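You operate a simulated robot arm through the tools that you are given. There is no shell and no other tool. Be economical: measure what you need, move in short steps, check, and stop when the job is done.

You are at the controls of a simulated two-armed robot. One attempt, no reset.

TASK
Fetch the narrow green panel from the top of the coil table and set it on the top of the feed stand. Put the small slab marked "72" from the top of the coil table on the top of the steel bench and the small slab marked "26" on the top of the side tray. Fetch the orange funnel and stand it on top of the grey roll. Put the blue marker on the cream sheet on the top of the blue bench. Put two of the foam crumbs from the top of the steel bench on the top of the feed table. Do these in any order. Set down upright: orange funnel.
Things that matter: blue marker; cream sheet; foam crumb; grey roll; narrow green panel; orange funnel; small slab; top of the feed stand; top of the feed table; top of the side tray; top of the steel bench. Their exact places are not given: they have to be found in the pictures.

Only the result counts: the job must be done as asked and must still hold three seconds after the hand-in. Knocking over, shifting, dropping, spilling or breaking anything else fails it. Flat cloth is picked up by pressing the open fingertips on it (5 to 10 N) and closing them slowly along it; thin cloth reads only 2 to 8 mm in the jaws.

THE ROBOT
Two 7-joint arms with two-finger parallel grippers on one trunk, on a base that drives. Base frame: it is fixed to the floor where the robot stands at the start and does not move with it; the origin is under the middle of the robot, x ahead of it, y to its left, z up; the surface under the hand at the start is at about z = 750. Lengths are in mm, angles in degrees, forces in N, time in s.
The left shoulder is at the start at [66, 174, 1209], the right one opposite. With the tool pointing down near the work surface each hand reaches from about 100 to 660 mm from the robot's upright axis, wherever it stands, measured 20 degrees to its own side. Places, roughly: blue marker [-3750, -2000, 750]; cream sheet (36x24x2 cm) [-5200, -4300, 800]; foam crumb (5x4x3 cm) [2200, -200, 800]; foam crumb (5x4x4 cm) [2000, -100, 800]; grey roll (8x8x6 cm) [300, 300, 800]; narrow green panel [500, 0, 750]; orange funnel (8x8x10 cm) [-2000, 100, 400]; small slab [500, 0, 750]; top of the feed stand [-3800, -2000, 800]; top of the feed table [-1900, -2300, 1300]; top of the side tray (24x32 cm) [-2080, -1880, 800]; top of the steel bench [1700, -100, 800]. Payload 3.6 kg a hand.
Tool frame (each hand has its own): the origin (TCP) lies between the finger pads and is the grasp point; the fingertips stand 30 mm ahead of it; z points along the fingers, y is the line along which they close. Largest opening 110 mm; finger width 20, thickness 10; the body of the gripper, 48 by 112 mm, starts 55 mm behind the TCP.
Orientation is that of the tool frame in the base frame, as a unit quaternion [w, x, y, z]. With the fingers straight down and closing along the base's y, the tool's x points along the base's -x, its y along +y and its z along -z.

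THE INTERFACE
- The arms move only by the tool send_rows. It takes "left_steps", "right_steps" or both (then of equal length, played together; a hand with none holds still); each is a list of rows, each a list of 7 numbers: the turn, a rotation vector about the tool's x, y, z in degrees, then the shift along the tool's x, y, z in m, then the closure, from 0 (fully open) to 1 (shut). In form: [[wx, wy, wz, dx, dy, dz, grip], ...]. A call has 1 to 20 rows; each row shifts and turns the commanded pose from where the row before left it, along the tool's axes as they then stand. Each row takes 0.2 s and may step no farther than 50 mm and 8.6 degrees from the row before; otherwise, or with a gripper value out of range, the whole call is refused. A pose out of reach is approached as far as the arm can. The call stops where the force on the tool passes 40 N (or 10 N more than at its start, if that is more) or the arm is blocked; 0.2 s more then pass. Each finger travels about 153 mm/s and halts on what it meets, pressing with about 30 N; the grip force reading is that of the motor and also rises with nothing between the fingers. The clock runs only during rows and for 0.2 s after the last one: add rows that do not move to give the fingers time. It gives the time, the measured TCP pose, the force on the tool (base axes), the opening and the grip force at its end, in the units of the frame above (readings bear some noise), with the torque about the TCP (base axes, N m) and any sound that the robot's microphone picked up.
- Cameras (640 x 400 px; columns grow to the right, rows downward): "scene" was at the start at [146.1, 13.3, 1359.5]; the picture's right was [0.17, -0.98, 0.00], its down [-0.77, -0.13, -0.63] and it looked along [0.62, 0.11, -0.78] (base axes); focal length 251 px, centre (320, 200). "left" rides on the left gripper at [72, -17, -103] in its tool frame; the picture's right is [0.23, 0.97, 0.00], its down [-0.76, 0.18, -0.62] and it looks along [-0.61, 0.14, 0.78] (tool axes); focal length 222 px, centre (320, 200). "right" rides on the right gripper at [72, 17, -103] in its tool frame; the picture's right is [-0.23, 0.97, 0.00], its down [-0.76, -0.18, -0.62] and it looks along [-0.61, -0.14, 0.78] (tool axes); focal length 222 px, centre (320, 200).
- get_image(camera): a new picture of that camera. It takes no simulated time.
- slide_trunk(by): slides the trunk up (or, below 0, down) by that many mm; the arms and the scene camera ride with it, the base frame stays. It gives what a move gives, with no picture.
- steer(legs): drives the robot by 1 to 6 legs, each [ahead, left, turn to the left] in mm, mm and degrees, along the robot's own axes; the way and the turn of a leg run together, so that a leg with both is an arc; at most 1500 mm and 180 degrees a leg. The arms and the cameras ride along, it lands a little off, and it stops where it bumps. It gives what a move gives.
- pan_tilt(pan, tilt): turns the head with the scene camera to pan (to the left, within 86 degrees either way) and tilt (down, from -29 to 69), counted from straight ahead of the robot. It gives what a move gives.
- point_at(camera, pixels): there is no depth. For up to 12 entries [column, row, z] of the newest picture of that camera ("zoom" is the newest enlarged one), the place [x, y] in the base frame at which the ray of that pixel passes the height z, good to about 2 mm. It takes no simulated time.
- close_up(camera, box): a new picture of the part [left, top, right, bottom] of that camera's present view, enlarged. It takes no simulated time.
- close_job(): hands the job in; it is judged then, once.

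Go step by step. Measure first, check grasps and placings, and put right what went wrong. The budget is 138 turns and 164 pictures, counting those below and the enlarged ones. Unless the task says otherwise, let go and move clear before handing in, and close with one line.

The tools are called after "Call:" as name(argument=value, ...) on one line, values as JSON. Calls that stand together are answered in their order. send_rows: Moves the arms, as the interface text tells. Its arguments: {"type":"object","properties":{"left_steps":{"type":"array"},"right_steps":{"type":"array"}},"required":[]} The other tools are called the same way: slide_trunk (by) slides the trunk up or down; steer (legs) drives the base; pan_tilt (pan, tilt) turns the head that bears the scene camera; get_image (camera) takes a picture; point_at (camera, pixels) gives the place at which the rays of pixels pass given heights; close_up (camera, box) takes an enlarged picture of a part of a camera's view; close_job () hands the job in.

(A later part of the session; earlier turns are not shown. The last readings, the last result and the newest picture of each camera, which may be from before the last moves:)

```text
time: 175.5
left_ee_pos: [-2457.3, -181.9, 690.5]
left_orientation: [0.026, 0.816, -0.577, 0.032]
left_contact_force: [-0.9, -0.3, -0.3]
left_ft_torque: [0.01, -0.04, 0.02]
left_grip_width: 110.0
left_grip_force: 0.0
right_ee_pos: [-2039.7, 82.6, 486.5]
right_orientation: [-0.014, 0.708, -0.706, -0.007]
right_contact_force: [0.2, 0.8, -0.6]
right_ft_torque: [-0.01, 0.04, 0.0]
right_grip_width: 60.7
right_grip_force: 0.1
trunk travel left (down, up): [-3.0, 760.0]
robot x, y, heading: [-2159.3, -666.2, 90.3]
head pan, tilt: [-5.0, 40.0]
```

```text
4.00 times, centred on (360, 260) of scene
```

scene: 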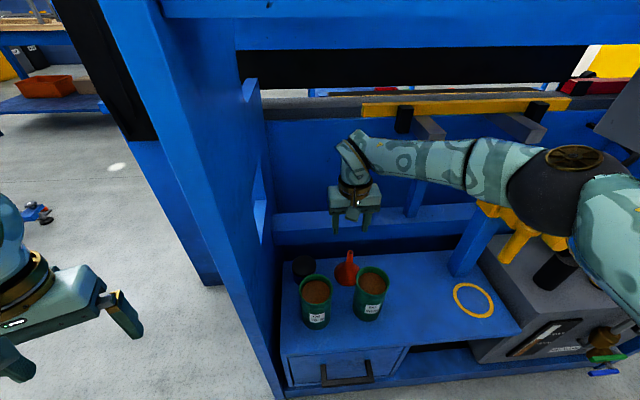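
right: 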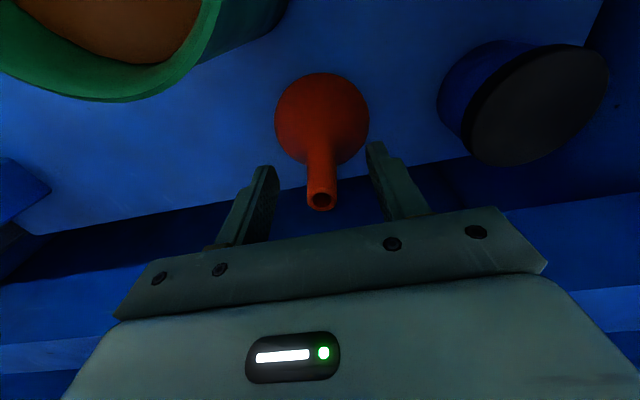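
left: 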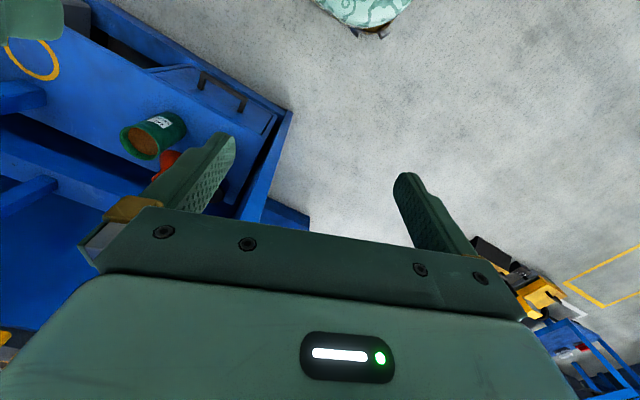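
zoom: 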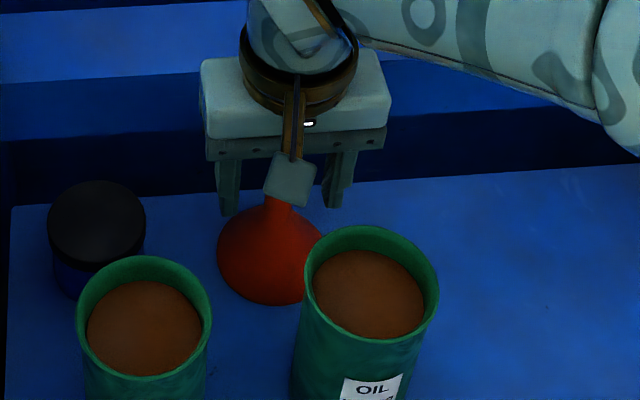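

Aligned. Close and lift slightly.

Call:
send_rows(right_steps=[[0, 0, 0, 0, 0, 0, 0.6], [0, 0, 0, 0, 0, 0, 0.75], [0, 0, 0, 0, 0, 0, 0.9], [0, 0, 0, 0, 0, 0, 0.95], [0, 0, 0, 0, 0, 0, 0.95], [0, 0, 0, 0, 0, -0.015, 0.95], [0, 0, 0, 0, 0, -0.02, 0.95], [0, 0, 0, 0, 0, 0, 0.95]])

Call:
get_image(camera="right")

Call:
close_up(camera="scene", box=[280, 210, 440, 310])

```text
time: 177.3
left_ee_pos: [-2456.0, -181.2, 691.5]
left_orientation: [0.026, 0.816, -0.577, 0.031]
left_contact_force: [0.8, -0.6, -0.8]
left_ft_torque: [0.01, 0.0, 0.0]
left_grip_width: 109.8
left_grip_force: 0.1
right_ee_pos: [-2038.7, 80.7, 523.7]
right_orientation: [-0.016, 0.708, -0.706, -0.007]
right_contact_force: [0.3, 0.3, -0.6]
right_ft_torque: [-0.03, 0.0, 0.01]
right_grip_width: 18.0
right_grip_force: 30.4
trunk travel left (down, up): [-3.0, 760.0]
robot x, y, heading: [-2161.5, -665.3, 90.5]
head pan, tilt: [-5.0, 40.0]
```

```text
73 pictures are left
```

right: 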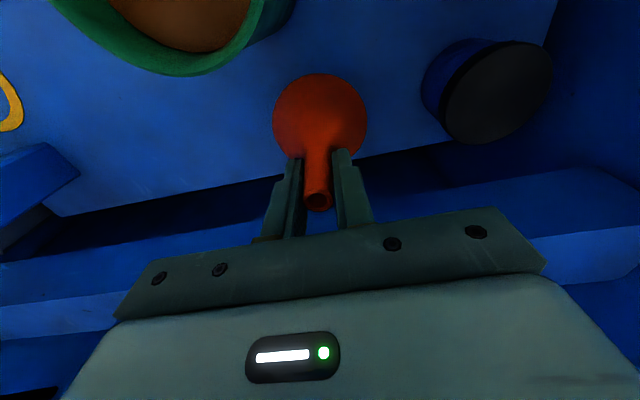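

```text
4.00 times, centred on (360, 260) of scene
```

zoom: 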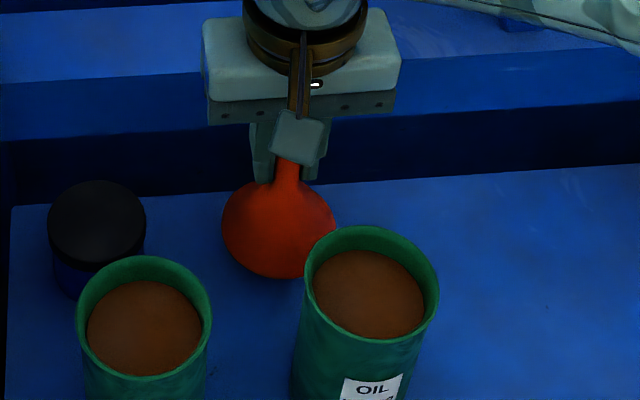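

Funnel held upright (18 mm). Lift to ~650, then withdraw toward me.

Call:
send_rows(right_steps=[[0, 0, 0, 0, 0, -0.03, 0.95], [0, 0, 0, 0, 0, -0.035, 0.95], [0, 0, 0, 0, 0, -0.035, 0.95], [0, 0, 0, 0, 0, -0.03, 0.95], [0, 0, 0, 0.035, 0, -0.005, 0.95], [0, 0, 0, 0.04, 0, -0.005, 0.95], [0, 0, 0, 0.04, 0, -0.005, 0.95], [0, 0, 0, 0.04, 0, 0, 0.95], [0, 0, 0, 0, 0, 0, 0.95]])

Call:
get_image(camera="scene")

```text
time: 179.3
left_ee_pos: [-2457.0, -180.5, 691.1]
left_orientation: [0.026, 0.816, -0.577, 0.032]
left_contact_force: [0.3, -0.6, -0.2]
left_ft_torque: [0.03, 0.01, 0.02]
left_grip_width: 110.0
left_grip_force: 0.1
right_ee_pos: [-2040.3, -81.5, 664.5]
right_orientation: [-0.015, 0.708, -0.706, -0.007]
right_contact_force: [-0.3, 0.7, 1.0]
right_ft_torque: [-0.03, 0.0, 0.01]
right_grip_width: 17.9
right_grip_force: 29.7
trunk travel left (down, up): [-3.0, 760.0]
robot x, y, heading: [-2164.0, -670.4, 89.9]
head pan, tilt: [-5.0, 40.0]
```

```text
71 pictures are left
```

scene: 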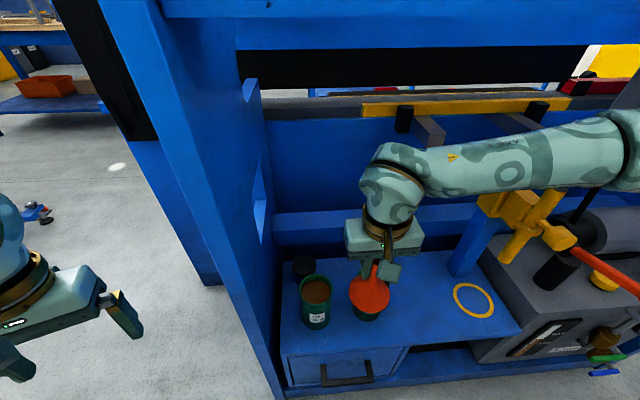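

Now back out, raise the trunk to its starting height, and drive back toward the coil table.

Call:
steer(legs=[[-500, 0, 0]])

Call:
slide_trunk(by=322)

Call:
steer(legs=[[0, 0, -90], [1450, 0, 0], [350, 0, 0], [0, 900, 0]])

Call:
pan_tilt(pan=20, tilt=42)

Call:
get_image(camera="scene")

```text
time: 182.2
left_ee_pos: [-2452.6, -681.7, 691.1]
left_orientation: [0.026, 0.815, -0.578, 0.032]
left_contact_force: [0.3, -0.3, 0.9]
left_ft_torque: [0.0, 0.04, 0.01]
left_grip_width: 109.8
left_grip_force: 0.1
right_ee_pos: [-2036.0, -581.9, 664.5]
right_orientation: [-0.015, 0.707, -0.707, -0.007]
right_contact_force: [0.0, -0.9, 0.5]
right_ft_torque: [-0.01, 0.0, 0.01]
right_grip_width: 17.9
right_grip_force: 29.7
trunk travel left (down, up): [-3.0, 760.0]
robot x, y, heading: [-2160.4, -1171.8, 89.8]
head pan, tilt: [-5.0, 40.0]
```

```text
time: 185.4
left_ee_pos: [-2453.6, -681.3, 1013.5]
left_orientation: [0.026, 0.816, -0.577, 0.032]
left_contact_force: [0.5, 0.1, 0.0]
left_ft_torque: [0.01, -0.01, -0.01]
left_grip_width: 110.1
left_grip_force: 0.1
right_ee_pos: [-2036.2, -582.4, 985.6]
right_orientation: [0.016, -0.707, 0.707, 0.007]
right_contact_force: [0.9, 0.7, -0.9]
right_ft_torque: [-0.05, 0.01, -0.01]
right_grip_width: 17.6
right_grip_force: 30.2
trunk travel left (down, up): [-325.0, 438.0]
robot x, y, heading: [-2160.2, -1172.3, 90.0]
head pan, tilt: [-5.0, 40.0]
```

```text
time: 202.7
left_ee_pos: [150.3, -35.4, 1012.3]
left_orientation: [-0.04, -0.161, 0.986, -0.004]
left_contact_force: [-0.6, 0.0, -0.2]
left_ft_torque: [-0.02, 0.01, -0.01]
left_grip_width: 110.0
left_grip_force: 0.2
right_ee_pos: [243.2, -453.3, 986.2]
right_orientation: [0.015, 0.008, 1.0, -0.006]
right_contact_force: [0.5, 0.9, -2.0]
right_ft_torque: [0.0, -0.02, 0.03]
right_grip_width: 18.1
right_grip_force: 29.8
trunk travel left (down, up): [-325.0, 438.0]
robot x, y, heading: [-339.0, -321.1, -0.6]
head pan, tilt: [-5.0, 40.0]
```

```text
time: 203.6
left_ee_pos: [151.5, -35.2, 1012.2]
left_orientation: [-0.041, -0.16, 0.986, -0.004]
left_contact_force: [-1.0, -0.1, 0.8]
left_ft_torque: [-0.03, -0.03, -0.02]
left_grip_width: 110.2
left_grip_force: 0.1
right_ee_pos: [243.5, -453.7, 987.1]
right_orientation: [0.016, 0.008, 1.0, -0.006]
right_contact_force: [-0.6, 0.9, -0.7]
right_ft_torque: [0.0, 0.02, 0.01]
right_grip_width: 17.6
right_grip_force: 29.4
trunk travel left (down, up): [-325.0, 438.0]
robot x, y, heading: [-345.0, -317.4, -0.8]
head pan, tilt: [20.0, 42.0]
```

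```text
70 pictures are left
```

scene: 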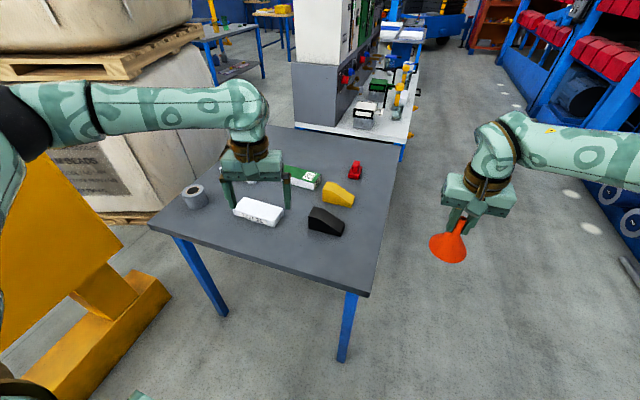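

Query the yellow structure's edge and the roll.

Call:
point_at(camera="scene", pixels=[[172, 290, 0], [125, 245, 500], [60, 385, 0], [195, 190, 810], [195, 205, 750], [340, 355, 0], [225, 310, 0]])

Call:
close_up(camera="scene", box=[140, 160, 300, 260])

```text
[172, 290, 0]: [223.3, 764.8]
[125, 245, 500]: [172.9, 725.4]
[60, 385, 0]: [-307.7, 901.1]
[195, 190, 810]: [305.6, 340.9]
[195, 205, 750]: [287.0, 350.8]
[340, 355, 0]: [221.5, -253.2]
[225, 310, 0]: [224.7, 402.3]
```

```text
4.00 times, centred on (220, 210) of scene
```

zoom: 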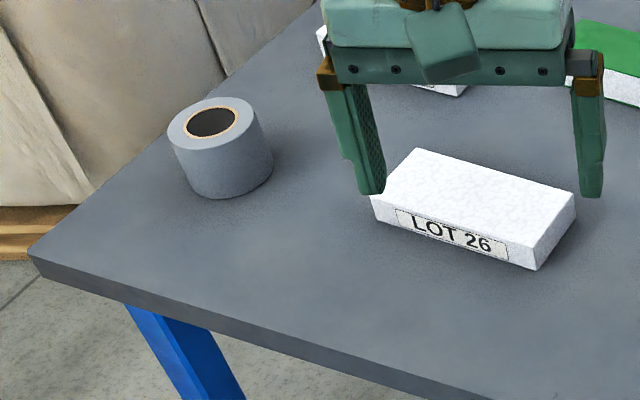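

I'll draw the left hand in and up, then drive to about (-130,180) heading 25°, so the roll is straight in front for the right hand.

Call:
send_rows(left_steps=[[0, 0, 0, 0.033, -0.018, -0.03, 0], [0, 0, 0, 0.033, -0.018, -0.03, 0], [0, 0, 0, 0.033, -0.018, -0.03, 0], [0, 0, 0, 0.033, -0.018, -0.03, 0], [0, 0, 0, 0.033, -0.018, -0.03, 0]])

Call:
steer(legs=[[0, 500, 0.8], [210, 0, 0], [0, 0, 25]])

Call:
pan_tilt(pan=-5, tilt=52)

Call:
get_image(camera="scene")

Call:
get_image(camera="right")

```text
time: 204.8
left_ee_pos: [32.5, -170.3, 1175.5]
left_orientation: [-0.04, -0.161, 0.986, -0.003]
left_contact_force: [0.0, -0.6, 0.7]
left_ft_torque: [0.0, 0.01, 0.01]
left_grip_width: 110.0
left_grip_force: 0.0
right_ee_pos: [243.4, -454.2, 987.2]
right_orientation: [0.017, 0.007, 1.0, -0.005]
right_contact_force: [-0.8, 0.1, -0.3]
right_ft_torque: [0.0, -0.03, 0.01]
right_grip_width: 18.0
right_grip_force: 29.7
trunk travel left (down, up): [-325.0, 438.0]
robot x, y, heading: [-340.4, -320.4, -0.7]
head pan, tilt: [20.0, 42.0]
```

```text
time: 210.2
left_ee_pos: [150.8, 469.8, 1173.7]
left_orientation: [-0.039, -0.368, 0.929, -0.012]
left_contact_force: [-0.5, 0.2, 0.1]
left_ft_torque: [-0.01, -0.03, -0.05]
left_grip_width: 110.2
left_grip_force: 0.0
right_ee_pos: [460.7, 299.6, 985.3]
right_orientation: [0.017, -0.206, 0.978, -0.003]
right_contact_force: [0.2, 0.2, 0.2]
right_ft_torque: [-0.01, -0.03, 0.01]
right_grip_width: 17.9
right_grip_force: 30.2
trunk travel left (down, up): [-325.0, 438.0]
robot x, y, heading: [-125.6, 172.2, 24.1]
head pan, tilt: [20.0, 42.0]
```

```text
time: 211.1
left_ee_pos: [150.4, 469.2, 1174.5]
left_orientation: [-0.039, -0.368, 0.929, -0.012]
left_contact_force: [0.3, 0.2, -0.8]
left_ft_torque: [0.02, -0.04, -0.02]
left_grip_width: 109.9
left_grip_force: 0.1
right_ee_pos: [462.2, 300.1, 986.9]
right_orientation: [0.017, -0.206, 0.978, -0.002]
right_contact_force: [0.2, -0.6, -0.2]
right_ft_torque: [0.02, 0.03, 0.01]
right_grip_width: 17.9
right_grip_force: 30.2
trunk travel left (down, up): [-325.0, 438.0]
robot x, y, heading: [-121.9, 179.2, 23.9]
head pan, tilt: [-5.0, 52.0]
```

```text
68 pictures are left
```

scene: 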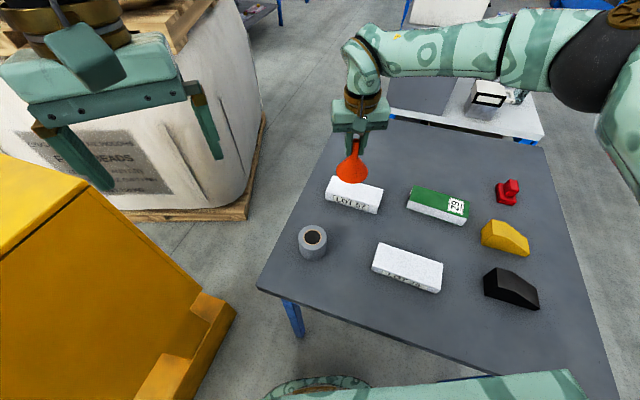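

```text
67 pictures are left
```

right: 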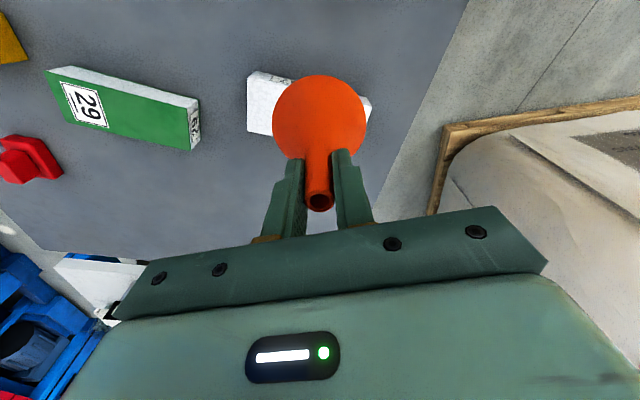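

Roll is clear at (312,240). Zoom to measure its top and the funnel.

Call:
close_up(camera="scene", box=[272, 215, 352, 265])

Call:
point_at(camera="zoom", pixels=[[320, 170, 810], [212, 175, 810], [425, 165, 810], [315, 90, 810], [325, 265, 810], [330, 358, 750], [215, 280, 750], [425, 290, 750]])

Call:
close_up(camera="scene", box=[312, 90, 408, 190])

```text
8.00 times, centred on (312, 240) of scene
```

zoom: 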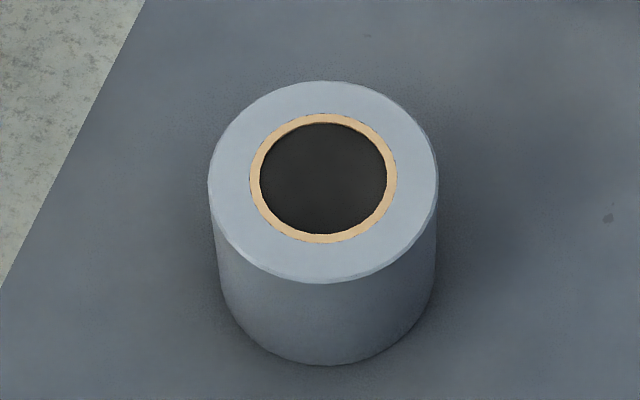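

```text
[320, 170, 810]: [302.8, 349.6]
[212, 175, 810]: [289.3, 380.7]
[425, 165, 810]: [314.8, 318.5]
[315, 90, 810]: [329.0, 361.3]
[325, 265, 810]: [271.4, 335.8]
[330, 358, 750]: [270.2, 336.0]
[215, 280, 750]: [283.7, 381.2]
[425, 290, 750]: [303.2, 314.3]
```

```text
4.00 times, centred on (360, 140) of scene
```

zoom: 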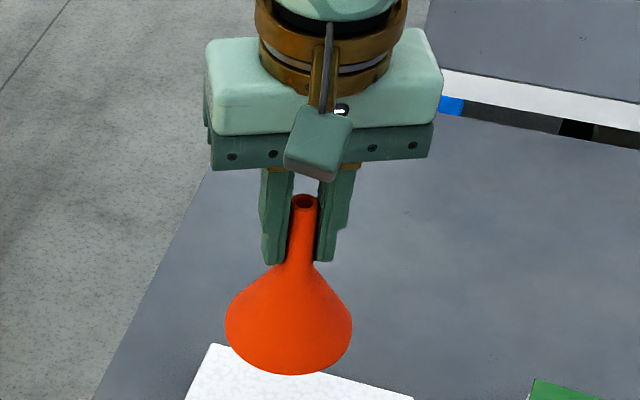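

Roll centre is (300,348), top z≈810; the funnel hangs vertical. Move it over the roll and lower to just above.

Call:
send_rows(right_steps=[[0, 0, 0, 0.025, 0.0218, 0, 0.95], [0, 0, 0, 0.025, 0.0218, 0, 0.95], [0, 0, 0, 0.025, 0.0218, 0, 0.95], [0, 0, 0, 0.025, 0.0218, 0, 0.95], [0, 0, 0, 0.025, 0.0218, 0, 0.95], [0, 0, 0, 0, 0, 0.03, 0.95], [0, 0, 0, 0, 0, 0.03, 0.95], [0, 0, 0, 0, 0, 0.01, 0.95], [0, 0, 0, 0, 0, 0, 0.95]])

Call:
close_up(camera="scene", box=[262, 180, 358, 270])

Call:
get_image(camera="right")

```text
time: 213.1
left_ee_pos: [151.1, 470.0, 1174.5]
left_orientation: [-0.038, -0.367, 0.929, -0.012]
left_contact_force: [-0.3, 0.0, 0.1]
left_ft_torque: [-0.02, 0.01, -0.01]
left_grip_width: 110.1
left_grip_force: 0.1
right_ee_pos: [304.5, 348.8, 911.8]
right_orientation: [0.018, -0.206, 0.978, -0.003]
right_contact_force: [0.1, 1.1, -1.0]
right_ft_torque: [0.04, 0.02, 0.01]
right_grip_width: 17.9
right_grip_force: 30.2
trunk travel left (down, up): [-325.0, 438.0]
robot x, y, heading: [-124.5, 175.6, 23.9]
head pan, tilt: [-5.0, 52.0]
```

```text
4.44 times, centred on (310, 225) of scene
```

zoom: 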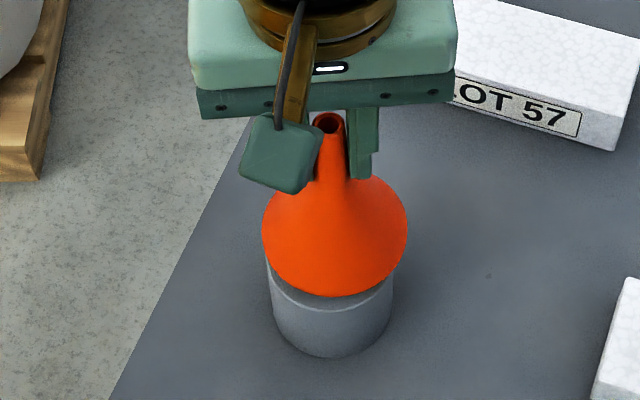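

```text
63 pictures are left
```

right: 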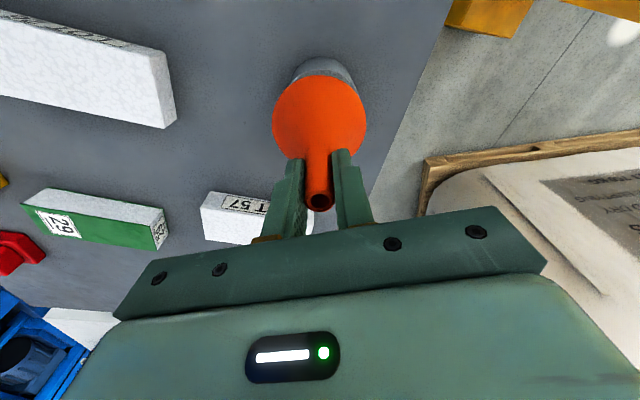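

Aligned. Creep down until contact.

Call:
send_rows(right_steps=[[0, 0, 0, 0, 0, 0.006, 0.95], [0, 0, 0, 0, 0, 0.003, 0.95], [0, 0, 0, 0, 0, 0.003, 0.95], [0, 0, 0, 0, 0, 0.002, 0.95], [0, 0, 0, 0, 0, 0, 0.95]])

Call:
close_up(camera="scene", box=[262, 180, 358, 270])

```text
time: 214.3
left_ee_pos: [151.6, 468.8, 1174.9]
left_orientation: [-0.038, -0.367, 0.929, -0.012]
left_contact_force: [-0.9, 0.4, 0.4]
left_ft_torque: [-0.01, -0.01, -0.03]
left_grip_width: 109.9
left_grip_force: 0.1
right_ee_pos: [306.4, 346.8, 897.4]
right_orientation: [0.017, -0.205, 0.979, -0.002]
right_contact_force: [0.6, -1.8, 2.6]
right_ft_torque: [0.04, 0.07, -0.01]
right_grip_width: 17.7
right_grip_force: 30.4
trunk travel left (down, up): [-325.0, 438.0]
robot x, y, heading: [-123.6, 176.8, 24.1]
head pan, tilt: [-5.0, 52.0]
```

```text
4.44 times, centred on (310, 225) of scene
```

zoom: 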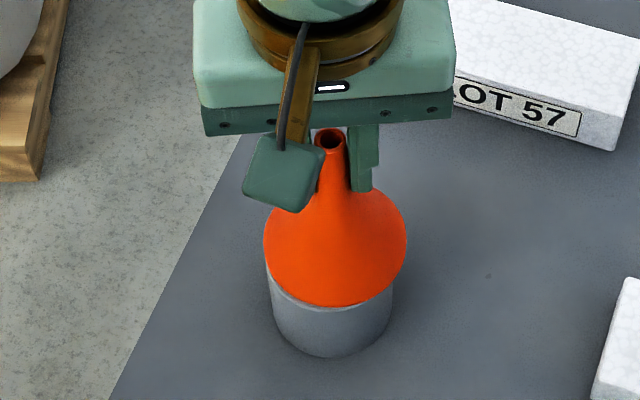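

Light contact begins (2.6 N). Press 2 mm more to confirm.

Call:
send_rows(right_steps=[[0, 0, 0, 0, 0, 0.0015, 0.95], [0, 0, 0, 0, 0, 0.0015, 0.95], [0, 0, 0, 0, 0, 0, 0.95]])

```text
time: 215.1
left_ee_pos: [149.7, 468.5, 1175.2]
left_orientation: [-0.038, -0.368, 0.929, -0.013]
left_contact_force: [0.2, -0.2, -0.2]
left_ft_torque: [0.04, -0.01, 0.0]
left_grip_width: 109.8
left_grip_force: 0.0
right_ee_pos: [308.5, 347.8, 896.7]
right_orientation: [0.019, -0.206, 0.978, -0.001]
right_contact_force: [1.7, -3.8, 24.7]
right_ft_torque: [-0.11, 0.0, 0.02]
right_grip_width: 18.0
right_grip_force: 29.9
trunk travel left (down, up): [-325.0, 438.0]
robot x, y, heading: [-122.8, 175.1, 24.0]
head pan, tilt: [-5.0, 52.0]
```

Seated. Relieve slightly, open, and lift straight up.

Call:
send_rows(right_steps=[[0, 0, 0, 0, 0, -0.0015, 0.95], [0, 0, 0, 0, 0, 0, 0.75], [0, 0, 0, 0, 0, 0, 0.5], [0, 0, 0, 0, 0, 0, 0.4], [0, 0, 0, 0, 0, 0, 0.4], [0, 0, 0, 0, 0, -0.02, 0.4], [0, 0, 0, 0, 0, -0.04, 0.4], [0, 0, 0, 0, 0, -0.04, 0.4], [0, 0, 0, 0, 0, -0.04, 0.4], [0, 0, 0, 0, 0, 0, 0.4]])

Call:
get_image(camera="scene")

Call:
close_up(camera="scene", box=[262, 180, 358, 270])

```text
time: 217.3
left_ee_pos: [151.9, 468.6, 1173.8]
left_orientation: [-0.04, -0.368, 0.929, -0.013]
left_contact_force: [0.7, 0.0, -0.3]
left_ft_torque: [0.01, 0.0, -0.01]
left_grip_width: 110.1
left_grip_force: 0.1
right_ee_pos: [301.4, 348.2, 1035.7]
right_orientation: [0.017, -0.205, 0.979, -0.002]
right_contact_force: [0.7, 0.3, -0.3]
right_ft_torque: [0.04, -0.03, -0.01]
right_grip_width: 65.8
right_grip_force: 0.0
trunk travel left (down, up): [-325.0, 438.0]
robot x, y, heading: [-125.3, 176.2, 24.2]
head pan, tilt: [-5.0, 52.0]
```

```text
61 pictures are left
```

scene: 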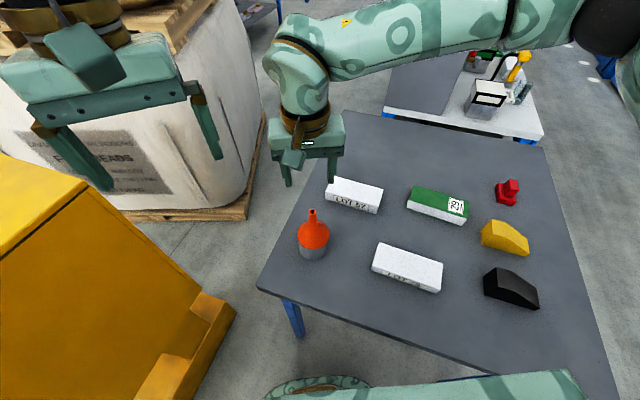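

```text
4.44 times, centred on (310, 225) of scene
```

zoom: 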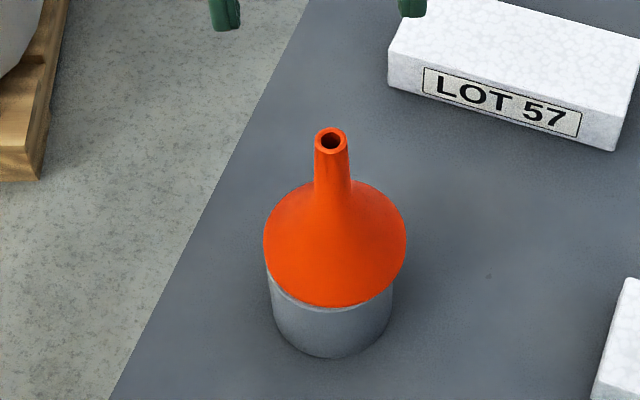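

The funnel stands on the roll. Next the green panel and slab 26: drive to about (0,70), heading 0.

Call:
steer(legs=[[0, 0, -24], [0, -106, 0], [115, 0, 0]])

Call:
pan_tilt(pan=0, tilt=55)

Call:
get_image(camera="scene")

```text
time: 220.5
left_ee_pos: [361.6, 228.5, 1173.3]
left_orientation: [-0.042, -0.169, 0.985, -0.004]
left_contact_force: [0.2, -0.6, 0.1]
left_ft_torque: [-0.02, 0.03, 0.0]
left_grip_width: 110.1
left_grip_force: 0.0
right_ee_pos: [450.5, 57.6, 1035.3]
right_orientation: [0.016, 0.0, 1.0, -0.006]
right_contact_force: [0.8, 0.3, -0.4]
right_ft_torque: [0.01, 0.03, 0.03]
right_grip_width: 65.9
right_grip_force: 0.0
trunk travel left (down, up): [-325.0, 438.0]
robot x, y, heading: [-12.9, 71.6, 0.3]
head pan, tilt: [-5.0, 52.0]
```

```text
time: 221.2
left_ee_pos: [361.5, 227.5, 1174.1]
left_orientation: [-0.04, -0.168, 0.985, -0.004]
left_contact_force: [0.1, -0.3, 0.2]
left_ft_torque: [0.0, 0.01, -0.02]
left_grip_width: 110.0
left_grip_force: 0.0
right_ee_pos: [447.9, 56.3, 1036.3]
right_orientation: [0.016, 0.0, 1.0, -0.005]
right_contact_force: [-0.3, -0.2, 0.5]
right_ft_torque: [0.03, 0.0, -0.01]
right_grip_width: 65.9
right_grip_force: 0.1
trunk travel left (down, up): [-325.0, 438.0]
robot x, y, heading: [-11.7, 67.1, -0.0]
head pan, tilt: [0.0, 55.0]
```

```text
59 pictures are left
```

scene: 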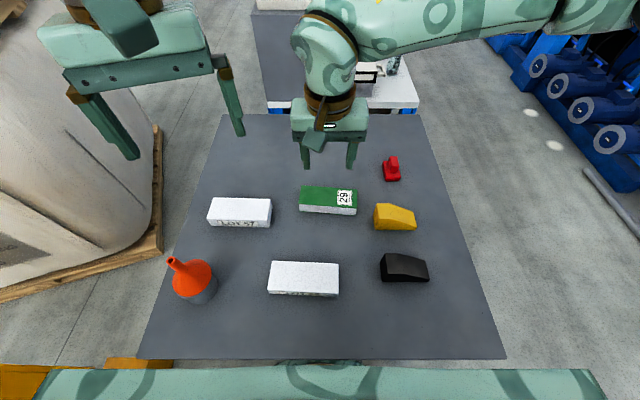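

Zoom and measure both pieces.

Call:
close_up(camera="scene", box=[240, 170, 400, 310])

Call:
point_at(camera="scene", pixels=[[302, 187, 785], [357, 192, 785], [355, 207, 785], [299, 206, 785], [298, 212, 750], [356, 215, 750], [272, 262, 788], [339, 264, 788], [337, 294, 788], [267, 291, 788], [337, 298, 750], [268, 294, 750]])

```text
2.86 times, centred on (320, 240) of scene
```

zoom: 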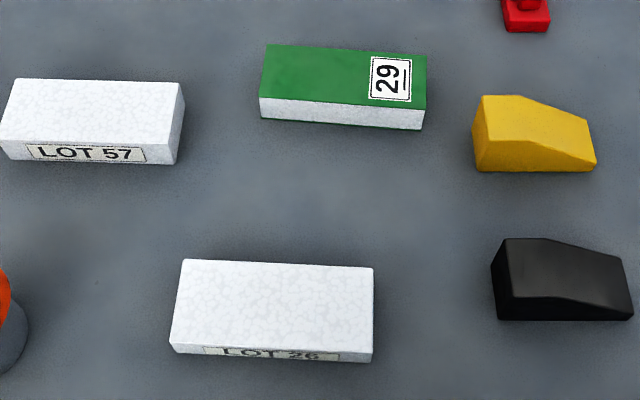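

```text
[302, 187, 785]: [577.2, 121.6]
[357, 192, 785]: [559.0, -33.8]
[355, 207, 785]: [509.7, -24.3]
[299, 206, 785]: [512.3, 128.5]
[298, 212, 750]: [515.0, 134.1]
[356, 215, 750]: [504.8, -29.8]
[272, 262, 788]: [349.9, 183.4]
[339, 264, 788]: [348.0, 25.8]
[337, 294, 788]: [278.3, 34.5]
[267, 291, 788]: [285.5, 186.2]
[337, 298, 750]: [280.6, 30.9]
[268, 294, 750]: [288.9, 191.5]
```

Green: centre (541,48), ~57 wide, yaw −3.5°. Slab 26: centre (317,108), yaw similar. Move the right hand over the green panel, level it and turn it ~93°.

Call:
send_rows(right_steps=[[-0.57, 1.83, 0, -0.031, -0.003, 0.02, 0], [0, 0, 0, -0.031, -0.003, 0.02, 0], [0, 0, 0, -0.031, -0.002, 0.02, 0], [0, 0, 8.5, 0, 0, 0.005, 0], [0, 0, 8.5, 0, 0, 0.005, 0], [0, 0, 8.5, 0, 0, 0.005, 0], [0, 0, 8.5, 0, 0, 0.005, 0], [0, 0, 8.5, 0, 0, 0.005, 0], [0, 0, 8.5, 0, 0, 0.005, 0], [0, 0, 8.5, 0, 0, 0.005, 0], [0, 0, 8.5, 0, 0, 0.005, 0], [0, 0, 8.5, 0, 0, 0.005, 0], [0, 0, 8.5, 0, 0, 0.005, 0], [0, 0, 8.5, 0, 0, 0.005, 0], [0, 0, 0, 0, 0, 0, 0]])

Call:
get_image(camera="right")

```text
time: 224.3
left_ee_pos: [360.5, 227.6, 1174.4]
left_orientation: [-0.04, -0.169, 0.985, -0.004]
left_contact_force: [-0.5, 0.0, -0.4]
left_ft_torque: [-0.01, -0.01, 0.01]
left_grip_width: 109.7
left_grip_force: 0.0
right_ee_pos: [542.3, 48.5, 922.5]
right_orientation: [0.0, 0.729, 0.685, 0.0]
right_contact_force: [0.0, 0.0, -0.5]
right_ft_torque: [0.0, 0.0, -0.01]
right_grip_width: 109.8
right_grip_force: 0.0
trunk travel left (down, up): [-325.0, 438.0]
robot x, y, heading: [-10.9, 71.6, 0.1]
head pan, tilt: [0.0, 55.0]
```

```text
57 pictures are left
```

right: 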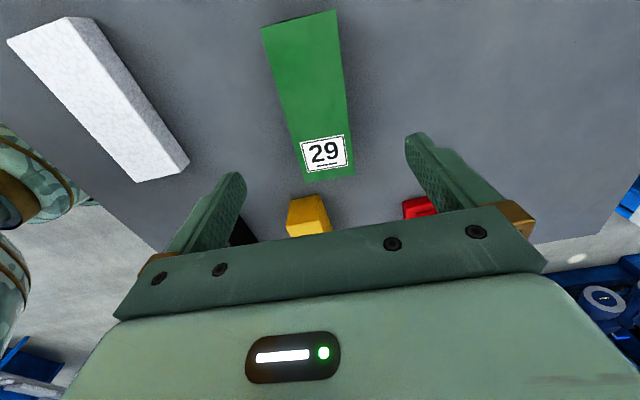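

Verify the green panel's outline from the wrist.

Call:
point_at(camera="right", pixels=[[262, 28, 785], [338, 11, 785], [354, 175, 785], [303, 180, 785]])

```text
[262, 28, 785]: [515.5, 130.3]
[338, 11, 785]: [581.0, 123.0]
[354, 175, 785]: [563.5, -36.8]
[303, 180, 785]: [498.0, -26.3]
```

Yaw is ~6°, width ~66. Turn 2.8° more, descend to z≈782 and grasp, then lift.

Call:
send_rows(right_steps=[[0, 0, 2.8, 0, -0.002, 0.04, 0], [0, 0, 0, 0, 0, 0.04, 0], [0, 0, 0, 0, 0, 0.04, 0], [0, 0, 0, 0, 0, 0.02, 0], [0, 0, 0, 0, 0, 0, 0], [0, 0, 0, 0, 0, 0, 0.4], [0, 0, 0, 0, 0, 0, 0.8], [0, 0, 0, 0, 0, 0, 0.8], [0, 0, 0, 0, 0, 0, 0.8], [0, 0, 0, 0, 0, -0.03, 0.8], [0, 0, 0, 0, 0, -0.04, 0.8], [0, 0, 0, 0, 0, -0.05, 0.8], [0, 0, 0, 0, 0, -0.05, 0.8], [0, 0, 0, 0, 0, -0.04, 0.8], [0, 0, 0, -0.04, 0, -0.02, 0.8], [0, 0, 0, -0.04, 0, -0.01, 0.8], [0, 0, 0, -0.04, 0, 0, 0.8], [0, 0, 0, -0.04, 0, 0, 0.8], [0, 0, 0, -0.04, 0, 0, 0.8]])

Call:
get_image(camera="scene")

```text
time: 228.3
left_ee_pos: [360.2, 226.5, 1174.3]
left_orientation: [-0.041, -0.169, 0.985, -0.003]
left_contact_force: [1.0, 0.1, -0.3]
left_ft_torque: [0.01, -0.02, 0.01]
left_grip_width: 109.7
left_grip_force: 0.1
right_ee_pos: [519.5, -152.2, 1019.6]
right_orientation: [0.0, 0.745, 0.667, 0.0]
right_contact_force: [0.7, -0.7, -0.7]
right_ft_torque: [0.03, 0.02, -0.02]
right_grip_width: 64.8
right_grip_force: 29.9
trunk travel left (down, up): [-325.0, 438.0]
robot x, y, heading: [-11.1, 66.9, 0.3]
head pan, tilt: [0.0, 55.0]
```

```text
56 pictures are left
```

scene: 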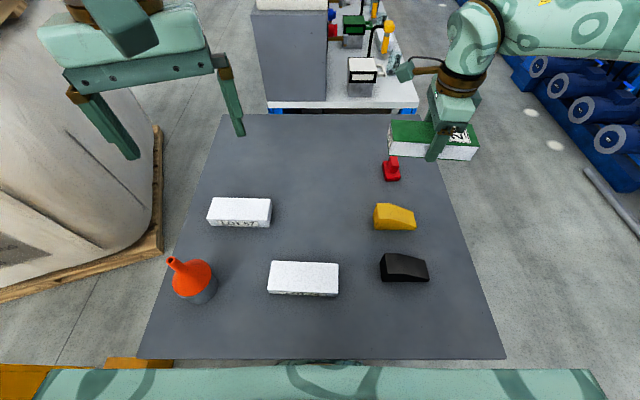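

Green panel held (65 mm). Now the left hand: level it, move over slab 26, and turn to close along x.

Call:
send_rows(left_steps=[[0.32, -4.69, 0, 0.02, -0.0245, 0.03, 0], [0, 0, 0, 0.02, -0.0245, 0.03, 0], [0, 0, 0, 0.02, -0.0245, 0.03, 0], [0, 0, 0, 0.02, -0.0245, 0.03, 0], [0, 0, -8.45, 0, 0, 0.015, 0], [0, 0, -8.45, 0, 0, 0.015, 0], [0, 0, -8.45, 0, 0, 0.015, 0], [0, 0, -8.45, 0, 0, 0.015, 0], [0, 0, -8.45, 0, 0, 0.015, 0], [0, 0, -8.45, 0, 0, 0.015, 0], [0, 0, -8.45, 0, 0, 0.015, 0], [0, 0, -8.45, 0, 0, 0.015, 0], [0, 0, 0, 0, 0, 0, 0]])

Call:
get_image(camera="left")

```text
time: 231.2
left_ee_pos: [314.5, 106.7, 939.1]
left_orientation: [0.0, -0.689, 0.724, 0.001]
left_contact_force: [0.4, 0.2, -0.2]
left_ft_torque: [0.0, -0.03, -0.02]
left_grip_width: 110.2
left_grip_force: 0.0
left hand out of reach, approached as far as the arm can: row 12
right_ee_pos: [520.6, -148.8, 1020.2]
right_orientation: [0.001, 0.745, 0.667, -0.001]
right_contact_force: [1.2, -0.2, -0.7]
right_ft_torque: [0.01, 0.01, -0.01]
right_grip_width: 64.3
right_grip_force: 30.3
trunk travel left (down, up): [-325.0, 438.0]
robot x, y, heading: [-9.7, 69.2, 0.4]
head pan, tilt: [0.0, 55.0]
```

```text
55 pictures are left
```

left: 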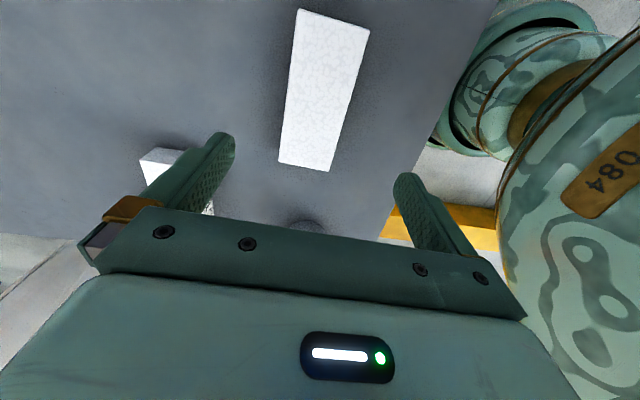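

Call:
point_at(camera="left", pixels=[[302, 10, 788], [369, 28, 788], [328, 171, 788], [278, 162, 788]])

```text
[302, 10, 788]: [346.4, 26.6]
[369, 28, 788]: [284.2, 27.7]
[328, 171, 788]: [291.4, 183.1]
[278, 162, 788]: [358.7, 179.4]
```

Slab centre (320,104). Correct by 5 mm, descend and grasp.

Call:
send_rows(left_steps=[[0, 0, 0, 0.003, -0.005, 0.037, 0], [0, 0, 0, 0, 0, 0.04, 0], [0, 0, 0, 0, 0, 0.04, 0], [0, 0, 0, 0, 0, 0.035, 0], [0, 0, 0, 0, 0, 0, 0]])

Call:
close_up(camera="scene", box=[200, 200, 420, 340])

```text
time: 232.3
left_ee_pos: [330.0, 63.1, 904.6]
left_orientation: [-0.002, -0.688, 0.726, 0.001]
left_contact_force: [0.0, -0.1, 1.2]
left_ft_torque: [-0.02, 0.02, 0.01]
left_grip_width: 110.0
left_grip_force: 0.1
left hand out of reach, approached as far as the arm can: row 1, 2, 3, 4
right_ee_pos: [520.1, -149.4, 1020.8]
right_orientation: [0.0, 0.745, 0.667, -0.001]
right_contact_force: [-0.5, -0.2, -0.8]
right_ft_torque: [0.02, -0.01, 0.02]
right_grip_width: 64.7
right_grip_force: 29.6
trunk travel left (down, up): [-325.0, 438.0]
robot x, y, heading: [-9.0, 69.7, 0.4]
head pan, tilt: [0.0, 55.0]
```

```text
2.86 times, centred on (310, 270) of scene
```

zoom: 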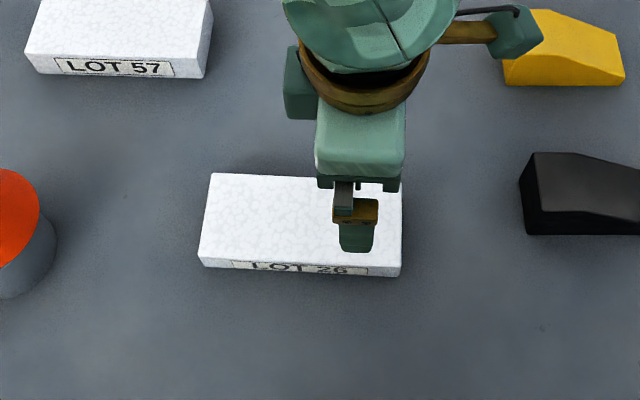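

The left arm is cramped here. Raise it, shift the robot 90 mm to the right and 40 back, then retry.

Call:
send_rows(left_steps=[[0, 0, 0, 0, 0, -0.04, 0], [0, 0, 0, 0, 0, -0.04, 0], [0, 0, 0, 0, 0, -0.04, 0], [0, 0, 0, 0, 0, -0.04, 0], [0, 0, 0, 0, 0, 0, 0]])

Call:
steer(legs=[[-50, -90, -0.3]])

```text
time: 233.6
left_ee_pos: [328.7, 62.5, 1064.0]
left_orientation: [0.001, -0.688, 0.725, 0.0]
left_contact_force: [0.4, -0.1, 0.0]
left_ft_torque: [-0.01, -0.02, 0.0]
left_grip_width: 109.8
left_grip_force: 0.0
right_ee_pos: [521.0, -151.5, 1019.5]
right_orientation: [0.001, 0.745, 0.667, 0.0]
right_contact_force: [0.0, -0.3, -1.6]
right_ft_torque: [0.0, -0.02, 0.01]
right_grip_width: 64.4
right_grip_force: 30.2
trunk travel left (down, up): [-325.0, 438.0]
robot x, y, heading: [-9.8, 67.8, 0.5]
head pan, tilt: [0.0, 55.0]
```

```text
time: 234.7
left_ee_pos: [280.0, -30.8, 1064.5]
left_orientation: [0.002, -0.686, 0.727, 0.0]
left_contact_force: [0.2, -0.1, -0.2]
left_ft_torque: [0.01, -0.04, 0.04]
left_grip_width: 110.3
left_grip_force: 0.0
right_ee_pos: [469.1, -242.0, 1020.6]
right_orientation: [0.0, 0.746, 0.666, 0.0]
right_contact_force: [0.3, -0.4, -0.5]
right_ft_torque: [0.04, 0.0, 0.05]
right_grip_width: 64.4
right_grip_force: 30.2
trunk travel left (down, up): [-325.0, 438.0]
robot x, y, heading: [-58.1, -18.6, 0.1]
head pan, tilt: [0.0, 55.0]
```

Call:
send_rows(left_steps=[[0, 0, 0, -0.0343, -0.008, 0.03, 0], [0, 0, 0, -0.0343, -0.008, 0.03, 0], [0, 0, 0, -0.0343, -0.008, 0.03, 0], [0, 0, 0, -0.0343, -0.008, 0.03, 0], [0, 0, 0, 0, 0, 0.04, 0], [0, 0, 0, 0, 0, 0.03, 0], [0, 0, 0, 0, 0, 0, 0]])

Call:
get_image(camera="left")

```text
time: 236.3
left_ee_pos: [367.9, 99.3, 899.5]
left_orientation: [-0.001, -0.685, 0.728, 0.001]
left_contact_force: [-0.6, 0.1, 0.1]
left_ft_torque: [0.03, -0.03, 0.01]
left_grip_width: 110.2
left_grip_force: 0.1
left hand out of reach, approached as far as the arm can: row 4, 5, 6
right_ee_pos: [469.4, -242.3, 1019.4]
right_orientation: [0.0, 0.746, 0.666, 0.0]
right_contact_force: [0.8, 0.1, -0.6]
right_ft_torque: [0.01, -0.01, 0.0]
right_grip_width: 64.5
right_grip_force: 30.4
trunk travel left (down, up): [-325.0, 438.0]
robot x, y, heading: [-61.4, -19.1, -0.3]
head pan, tilt: [0.0, 55.0]
```

```text
53 pictures are left
```

left: 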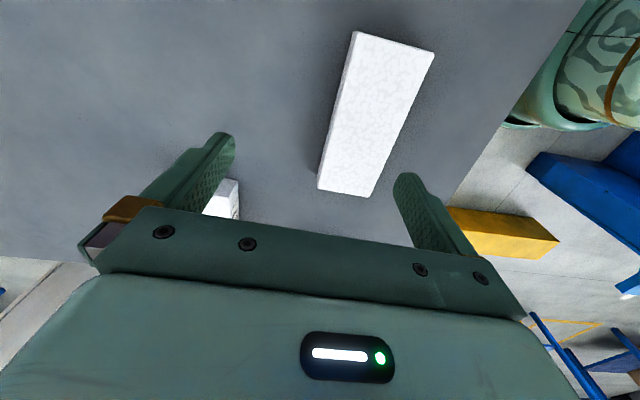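

Still at its limit: it wants to be farther from the body. Raise, back the robot 120 mm, and retry.

Call:
send_rows(left_steps=[[0, 0, 0, 0, 0, -0.04, 0], [0, 0, 0, 0, 0, 0, 0]])

Call:
steer(legs=[[-120, 0, 0]])

Call:
send_rows(left_steps=[[0, 0, 0, -0.003, -0.036, 0.01, 0], [0, 0, 0, -0.003, -0.036, 0.01, 0], [0, 0, 0, 0, 0, 0.03, 0], [0, 0, 0, 0, 0, 0.03, 0], [0, 0, 0, 0, 0, 0, 0]])

```text
time: 236.9
left_ee_pos: [368.8, 101.0, 938.1]
left_orientation: [0.001, -0.686, 0.727, 0.0]
left_contact_force: [-0.5, 0.7, -0.5]
left_ft_torque: [-0.01, 0.0, 0.03]
left_grip_width: 110.1
left_grip_force: 0.0
right_ee_pos: [470.4, -242.8, 1020.3]
right_orientation: [0.0, 0.745, 0.667, 0.0]
right_contact_force: [-0.2, 0.0, -0.6]
right_ft_torque: [-0.01, 0.04, -0.03]
right_grip_width: 64.7
right_grip_force: 29.8
trunk travel left (down, up): [-325.0, 438.0]
robot x, y, heading: [-62.1, -18.6, -0.2]
head pan, tilt: [0.0, 55.0]
```

```text
time: 238.2
left_ee_pos: [244.8, 101.1, 940.8]
left_orientation: [0.0, -0.687, 0.726, 0.0]
left_contact_force: [0.5, 0.3, 0.0]
left_ft_torque: [-0.02, -0.06, -0.04]
left_grip_width: 110.1
left_grip_force: 0.2
right_ee_pos: [346.6, -241.1, 1021.6]
right_orientation: [0.002, 0.746, 0.666, -0.001]
right_contact_force: [-0.5, -0.6, -0.8]
right_ft_torque: [0.0, -0.04, 0.0]
right_grip_width: 64.3
right_grip_force: 29.7
trunk travel left (down, up): [-325.0, 438.0]
robot x, y, heading: [-178.3, -22.3, -0.4]
head pan, tilt: [0.0, 55.0]
```

```text
time: 239.4
left_ee_pos: [317.6, 101.2, 859.1]
left_orientation: [0.0, -0.687, 0.727, -0.001]
left_contact_force: [-0.2, -0.2, -0.1]
left_ft_torque: [-0.01, 0.0, 0.01]
left_grip_width: 110.1
left_grip_force: 0.2
right_ee_pos: [347.3, -242.5, 1020.6]
right_orientation: [0.001, 0.746, 0.666, -0.001]
right_contact_force: [-0.3, 0.3, -0.8]
right_ft_torque: [0.0, 0.02, -0.02]
right_grip_width: 64.3
right_grip_force: 30.0
trunk travel left (down, up): [-325.0, 438.0]
robot x, y, heading: [-184.7, -19.5, -0.1]
head pan, tilt: [0.0, 55.0]
```

Reached (318,101,859) without trouble. Descend the rest, close, and lift.

Call:
send_rows(left_steps=[[0, 0, 0, -0.002, -0.002, 0.03, 0], [0, 0, 0, 0, 0, 0.03, 0], [0, 0, 0, 0, 0, 0.017, 0], [0, 0, 0, 0, 0, 0, 0], [0, 0, 0, 0, 0, 0, 0.4], [0, 0, 0, 0, 0, 0, 0.8], [0, 0, 0, 0, 0, 0, 0.8], [0, 0, 0, 0, 0, 0, 0.8], [0, 0, 0, 0, 0, -0.03, 0.8], [0, 0, 0, 0, 0, -0.04, 0.8], [0, 0, 0, 0, 0, -0.04, 0.8], [0, 0, 0, 0, 0, -0.04, 0.8], [0, 0, 0, 0, 0, -0.04, 0.8]])

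Call:
get_image(camera="scene")

```text
time: 242.2
left_ee_pos: [317.8, 104.5, 974.6]
left_orientation: [0.001, -0.687, 0.726, 0.001]
left_contact_force: [0.2, -1.2, -0.6]
left_ft_torque: [0.02, -0.02, -0.01]
left_grip_width: 69.3
left_grip_force: 30.5
right_ee_pos: [347.2, -242.3, 1020.9]
right_orientation: [0.001, 0.746, 0.666, 0.0]
right_contact_force: [-0.1, 0.9, -0.3]
right_ft_torque: [-0.02, 0.0, -0.01]
right_grip_width: 64.4
right_grip_force: 29.9
trunk travel left (down, up): [-325.0, 438.0]
robot x, y, heading: [-180.7, -17.9, -0.3]
head pan, tilt: [0.0, 55.0]
```

```text
52 pictures are left
```

scene: 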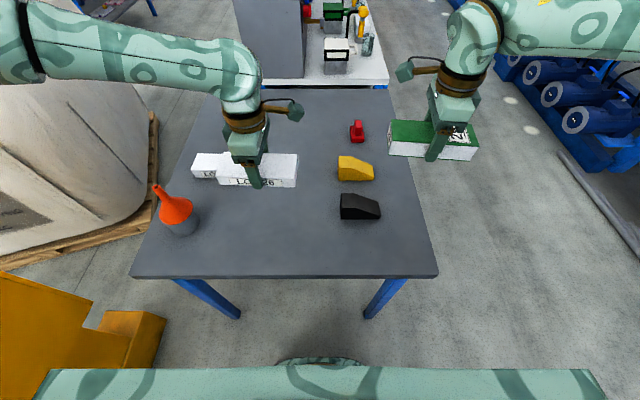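

Both pieces held. Drive to the side tray, ending north of it facing -y.

Call:
steer(legs=[[-150, 0, 0], [0, -700, 0], [0, 0, -90], [0, -1450, 0], [0, -430, 0], [480, 0, 0]])

Call:
pan_tilt(pan=5, tilt=48)

Call:
get_image(camera="scene")

```text
time: 262.4
left_ee_pos: [-2117.8, -1701.4, 972.7]
left_orientation: [-0.001, 0.034, 0.999, 0.0]
left_contact_force: [0.1, -0.1, -1.4]
left_ft_torque: [0.01, 0.01, -0.01]
left_grip_width: 69.2
left_grip_force: 30.2
right_ee_pos: [-2464.1, -1726.6, 1019.6]
right_orientation: [0.0, 0.998, -0.062, -0.001]
right_contact_force: [0.1, -1.2, -0.6]
right_ft_torque: [0.03, -0.02, -0.01]
right_grip_width: 64.2
right_grip_force: 30.1
trunk travel left (down, up): [-325.0, 438.0]
robot x, y, heading: [-2236.4, -1200.3, -90.6]
head pan, tilt: [0.0, 55.0]
```

```text
time: 263.1
left_ee_pos: [-2118.7, -1701.1, 972.6]
left_orientation: [0.0, 0.033, 0.999, 0.0]
left_contact_force: [1.3, 0.7, -0.9]
left_ft_torque: [-0.04, -0.03, 0.02]
left_grip_width: 69.2
left_grip_force: 30.4
right_ee_pos: [-2464.4, -1725.5, 1020.2]
right_orientation: [0.0, 0.998, -0.063, -0.001]
right_contact_force: [-0.3, 0.2, -0.6]
right_ft_torque: [0.04, -0.02, 0.01]
right_grip_width: 64.6
right_grip_force: 30.2
trunk travel left (down, up): [-325.0, 438.0]
robot x, y, heading: [-2236.9, -1200.8, -90.6]
head pan, tilt: [5.0, 48.0]
```

```text
51 pictures are left
```

scene: 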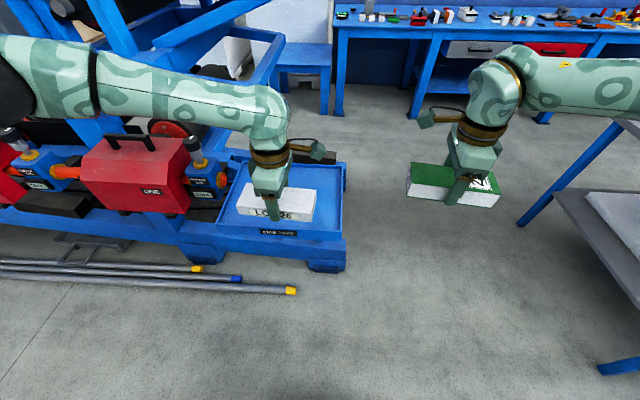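

Tray in view. Measure its corners.

Call:
close_up(camera="scene", box=[190, 140, 370, 290])

Call:
point_at(camera="scene", pixels=[[345, 165, 780], [344, 238, 780], [212, 228, 780], [228, 163, 780], [344, 238, 800], [335, 230, 770]])

Call:
get_image(camera="left")

```text
2.67 times, centred on (280, 215) of scene
```

zoom: 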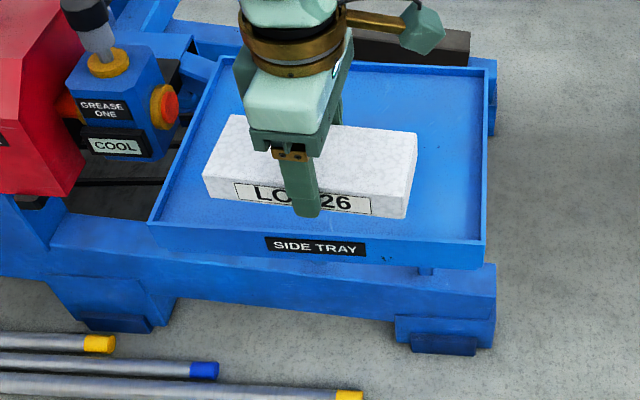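

```text
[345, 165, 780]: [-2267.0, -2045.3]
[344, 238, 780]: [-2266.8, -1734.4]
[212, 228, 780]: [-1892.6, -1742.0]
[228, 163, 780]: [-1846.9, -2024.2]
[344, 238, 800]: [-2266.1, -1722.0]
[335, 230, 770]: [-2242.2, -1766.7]
```

```text
49 pictures are left
```

left: 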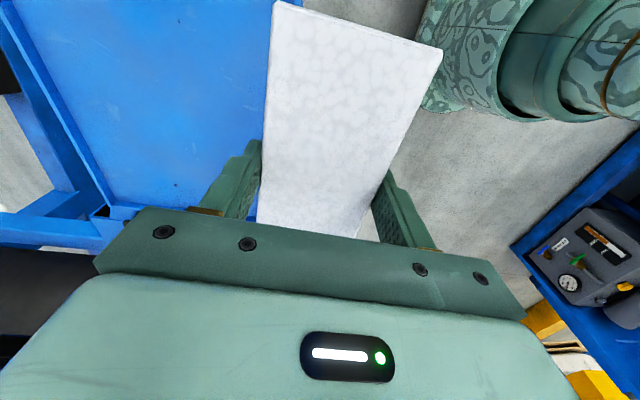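

Tray centre ≈ (-2083,-1878). Drive 170 mm ahead and shift the arm to centre the slab above the tray.

Call:
steer(legs=[[165, 0, 0.6]])

Call:
get_image(camera="left")

```text
time: 264.6
left_ee_pos: [-2114.2, -1862.8, 971.7]
left_orientation: [0.0, 0.029, 1.0, 0.001]
left_contact_force: [0.6, 0.3, -0.8]
left_ft_torque: [0.03, 0.01, 0.01]
left_grip_width: 69.3
left_grip_force: 30.3
right_ee_pos: [-2460.4, -1891.8, 1020.3]
right_orientation: [-0.001, 0.998, -0.058, -0.001]
right_contact_force: [0.1, -0.5, -0.5]
right_ft_torque: [-0.01, -0.02, 0.03]
right_grip_width: 64.2
right_grip_force: 30.1
trunk travel left (down, up): [-325.0, 438.0]
robot x, y, heading: [-2236.8, -1361.5, -90.0]
head pan, tilt: [5.0, 48.0]
```

```text
48 pictures are left
```

left: 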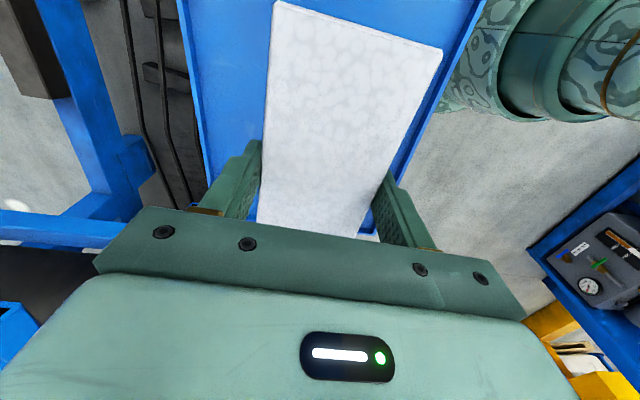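

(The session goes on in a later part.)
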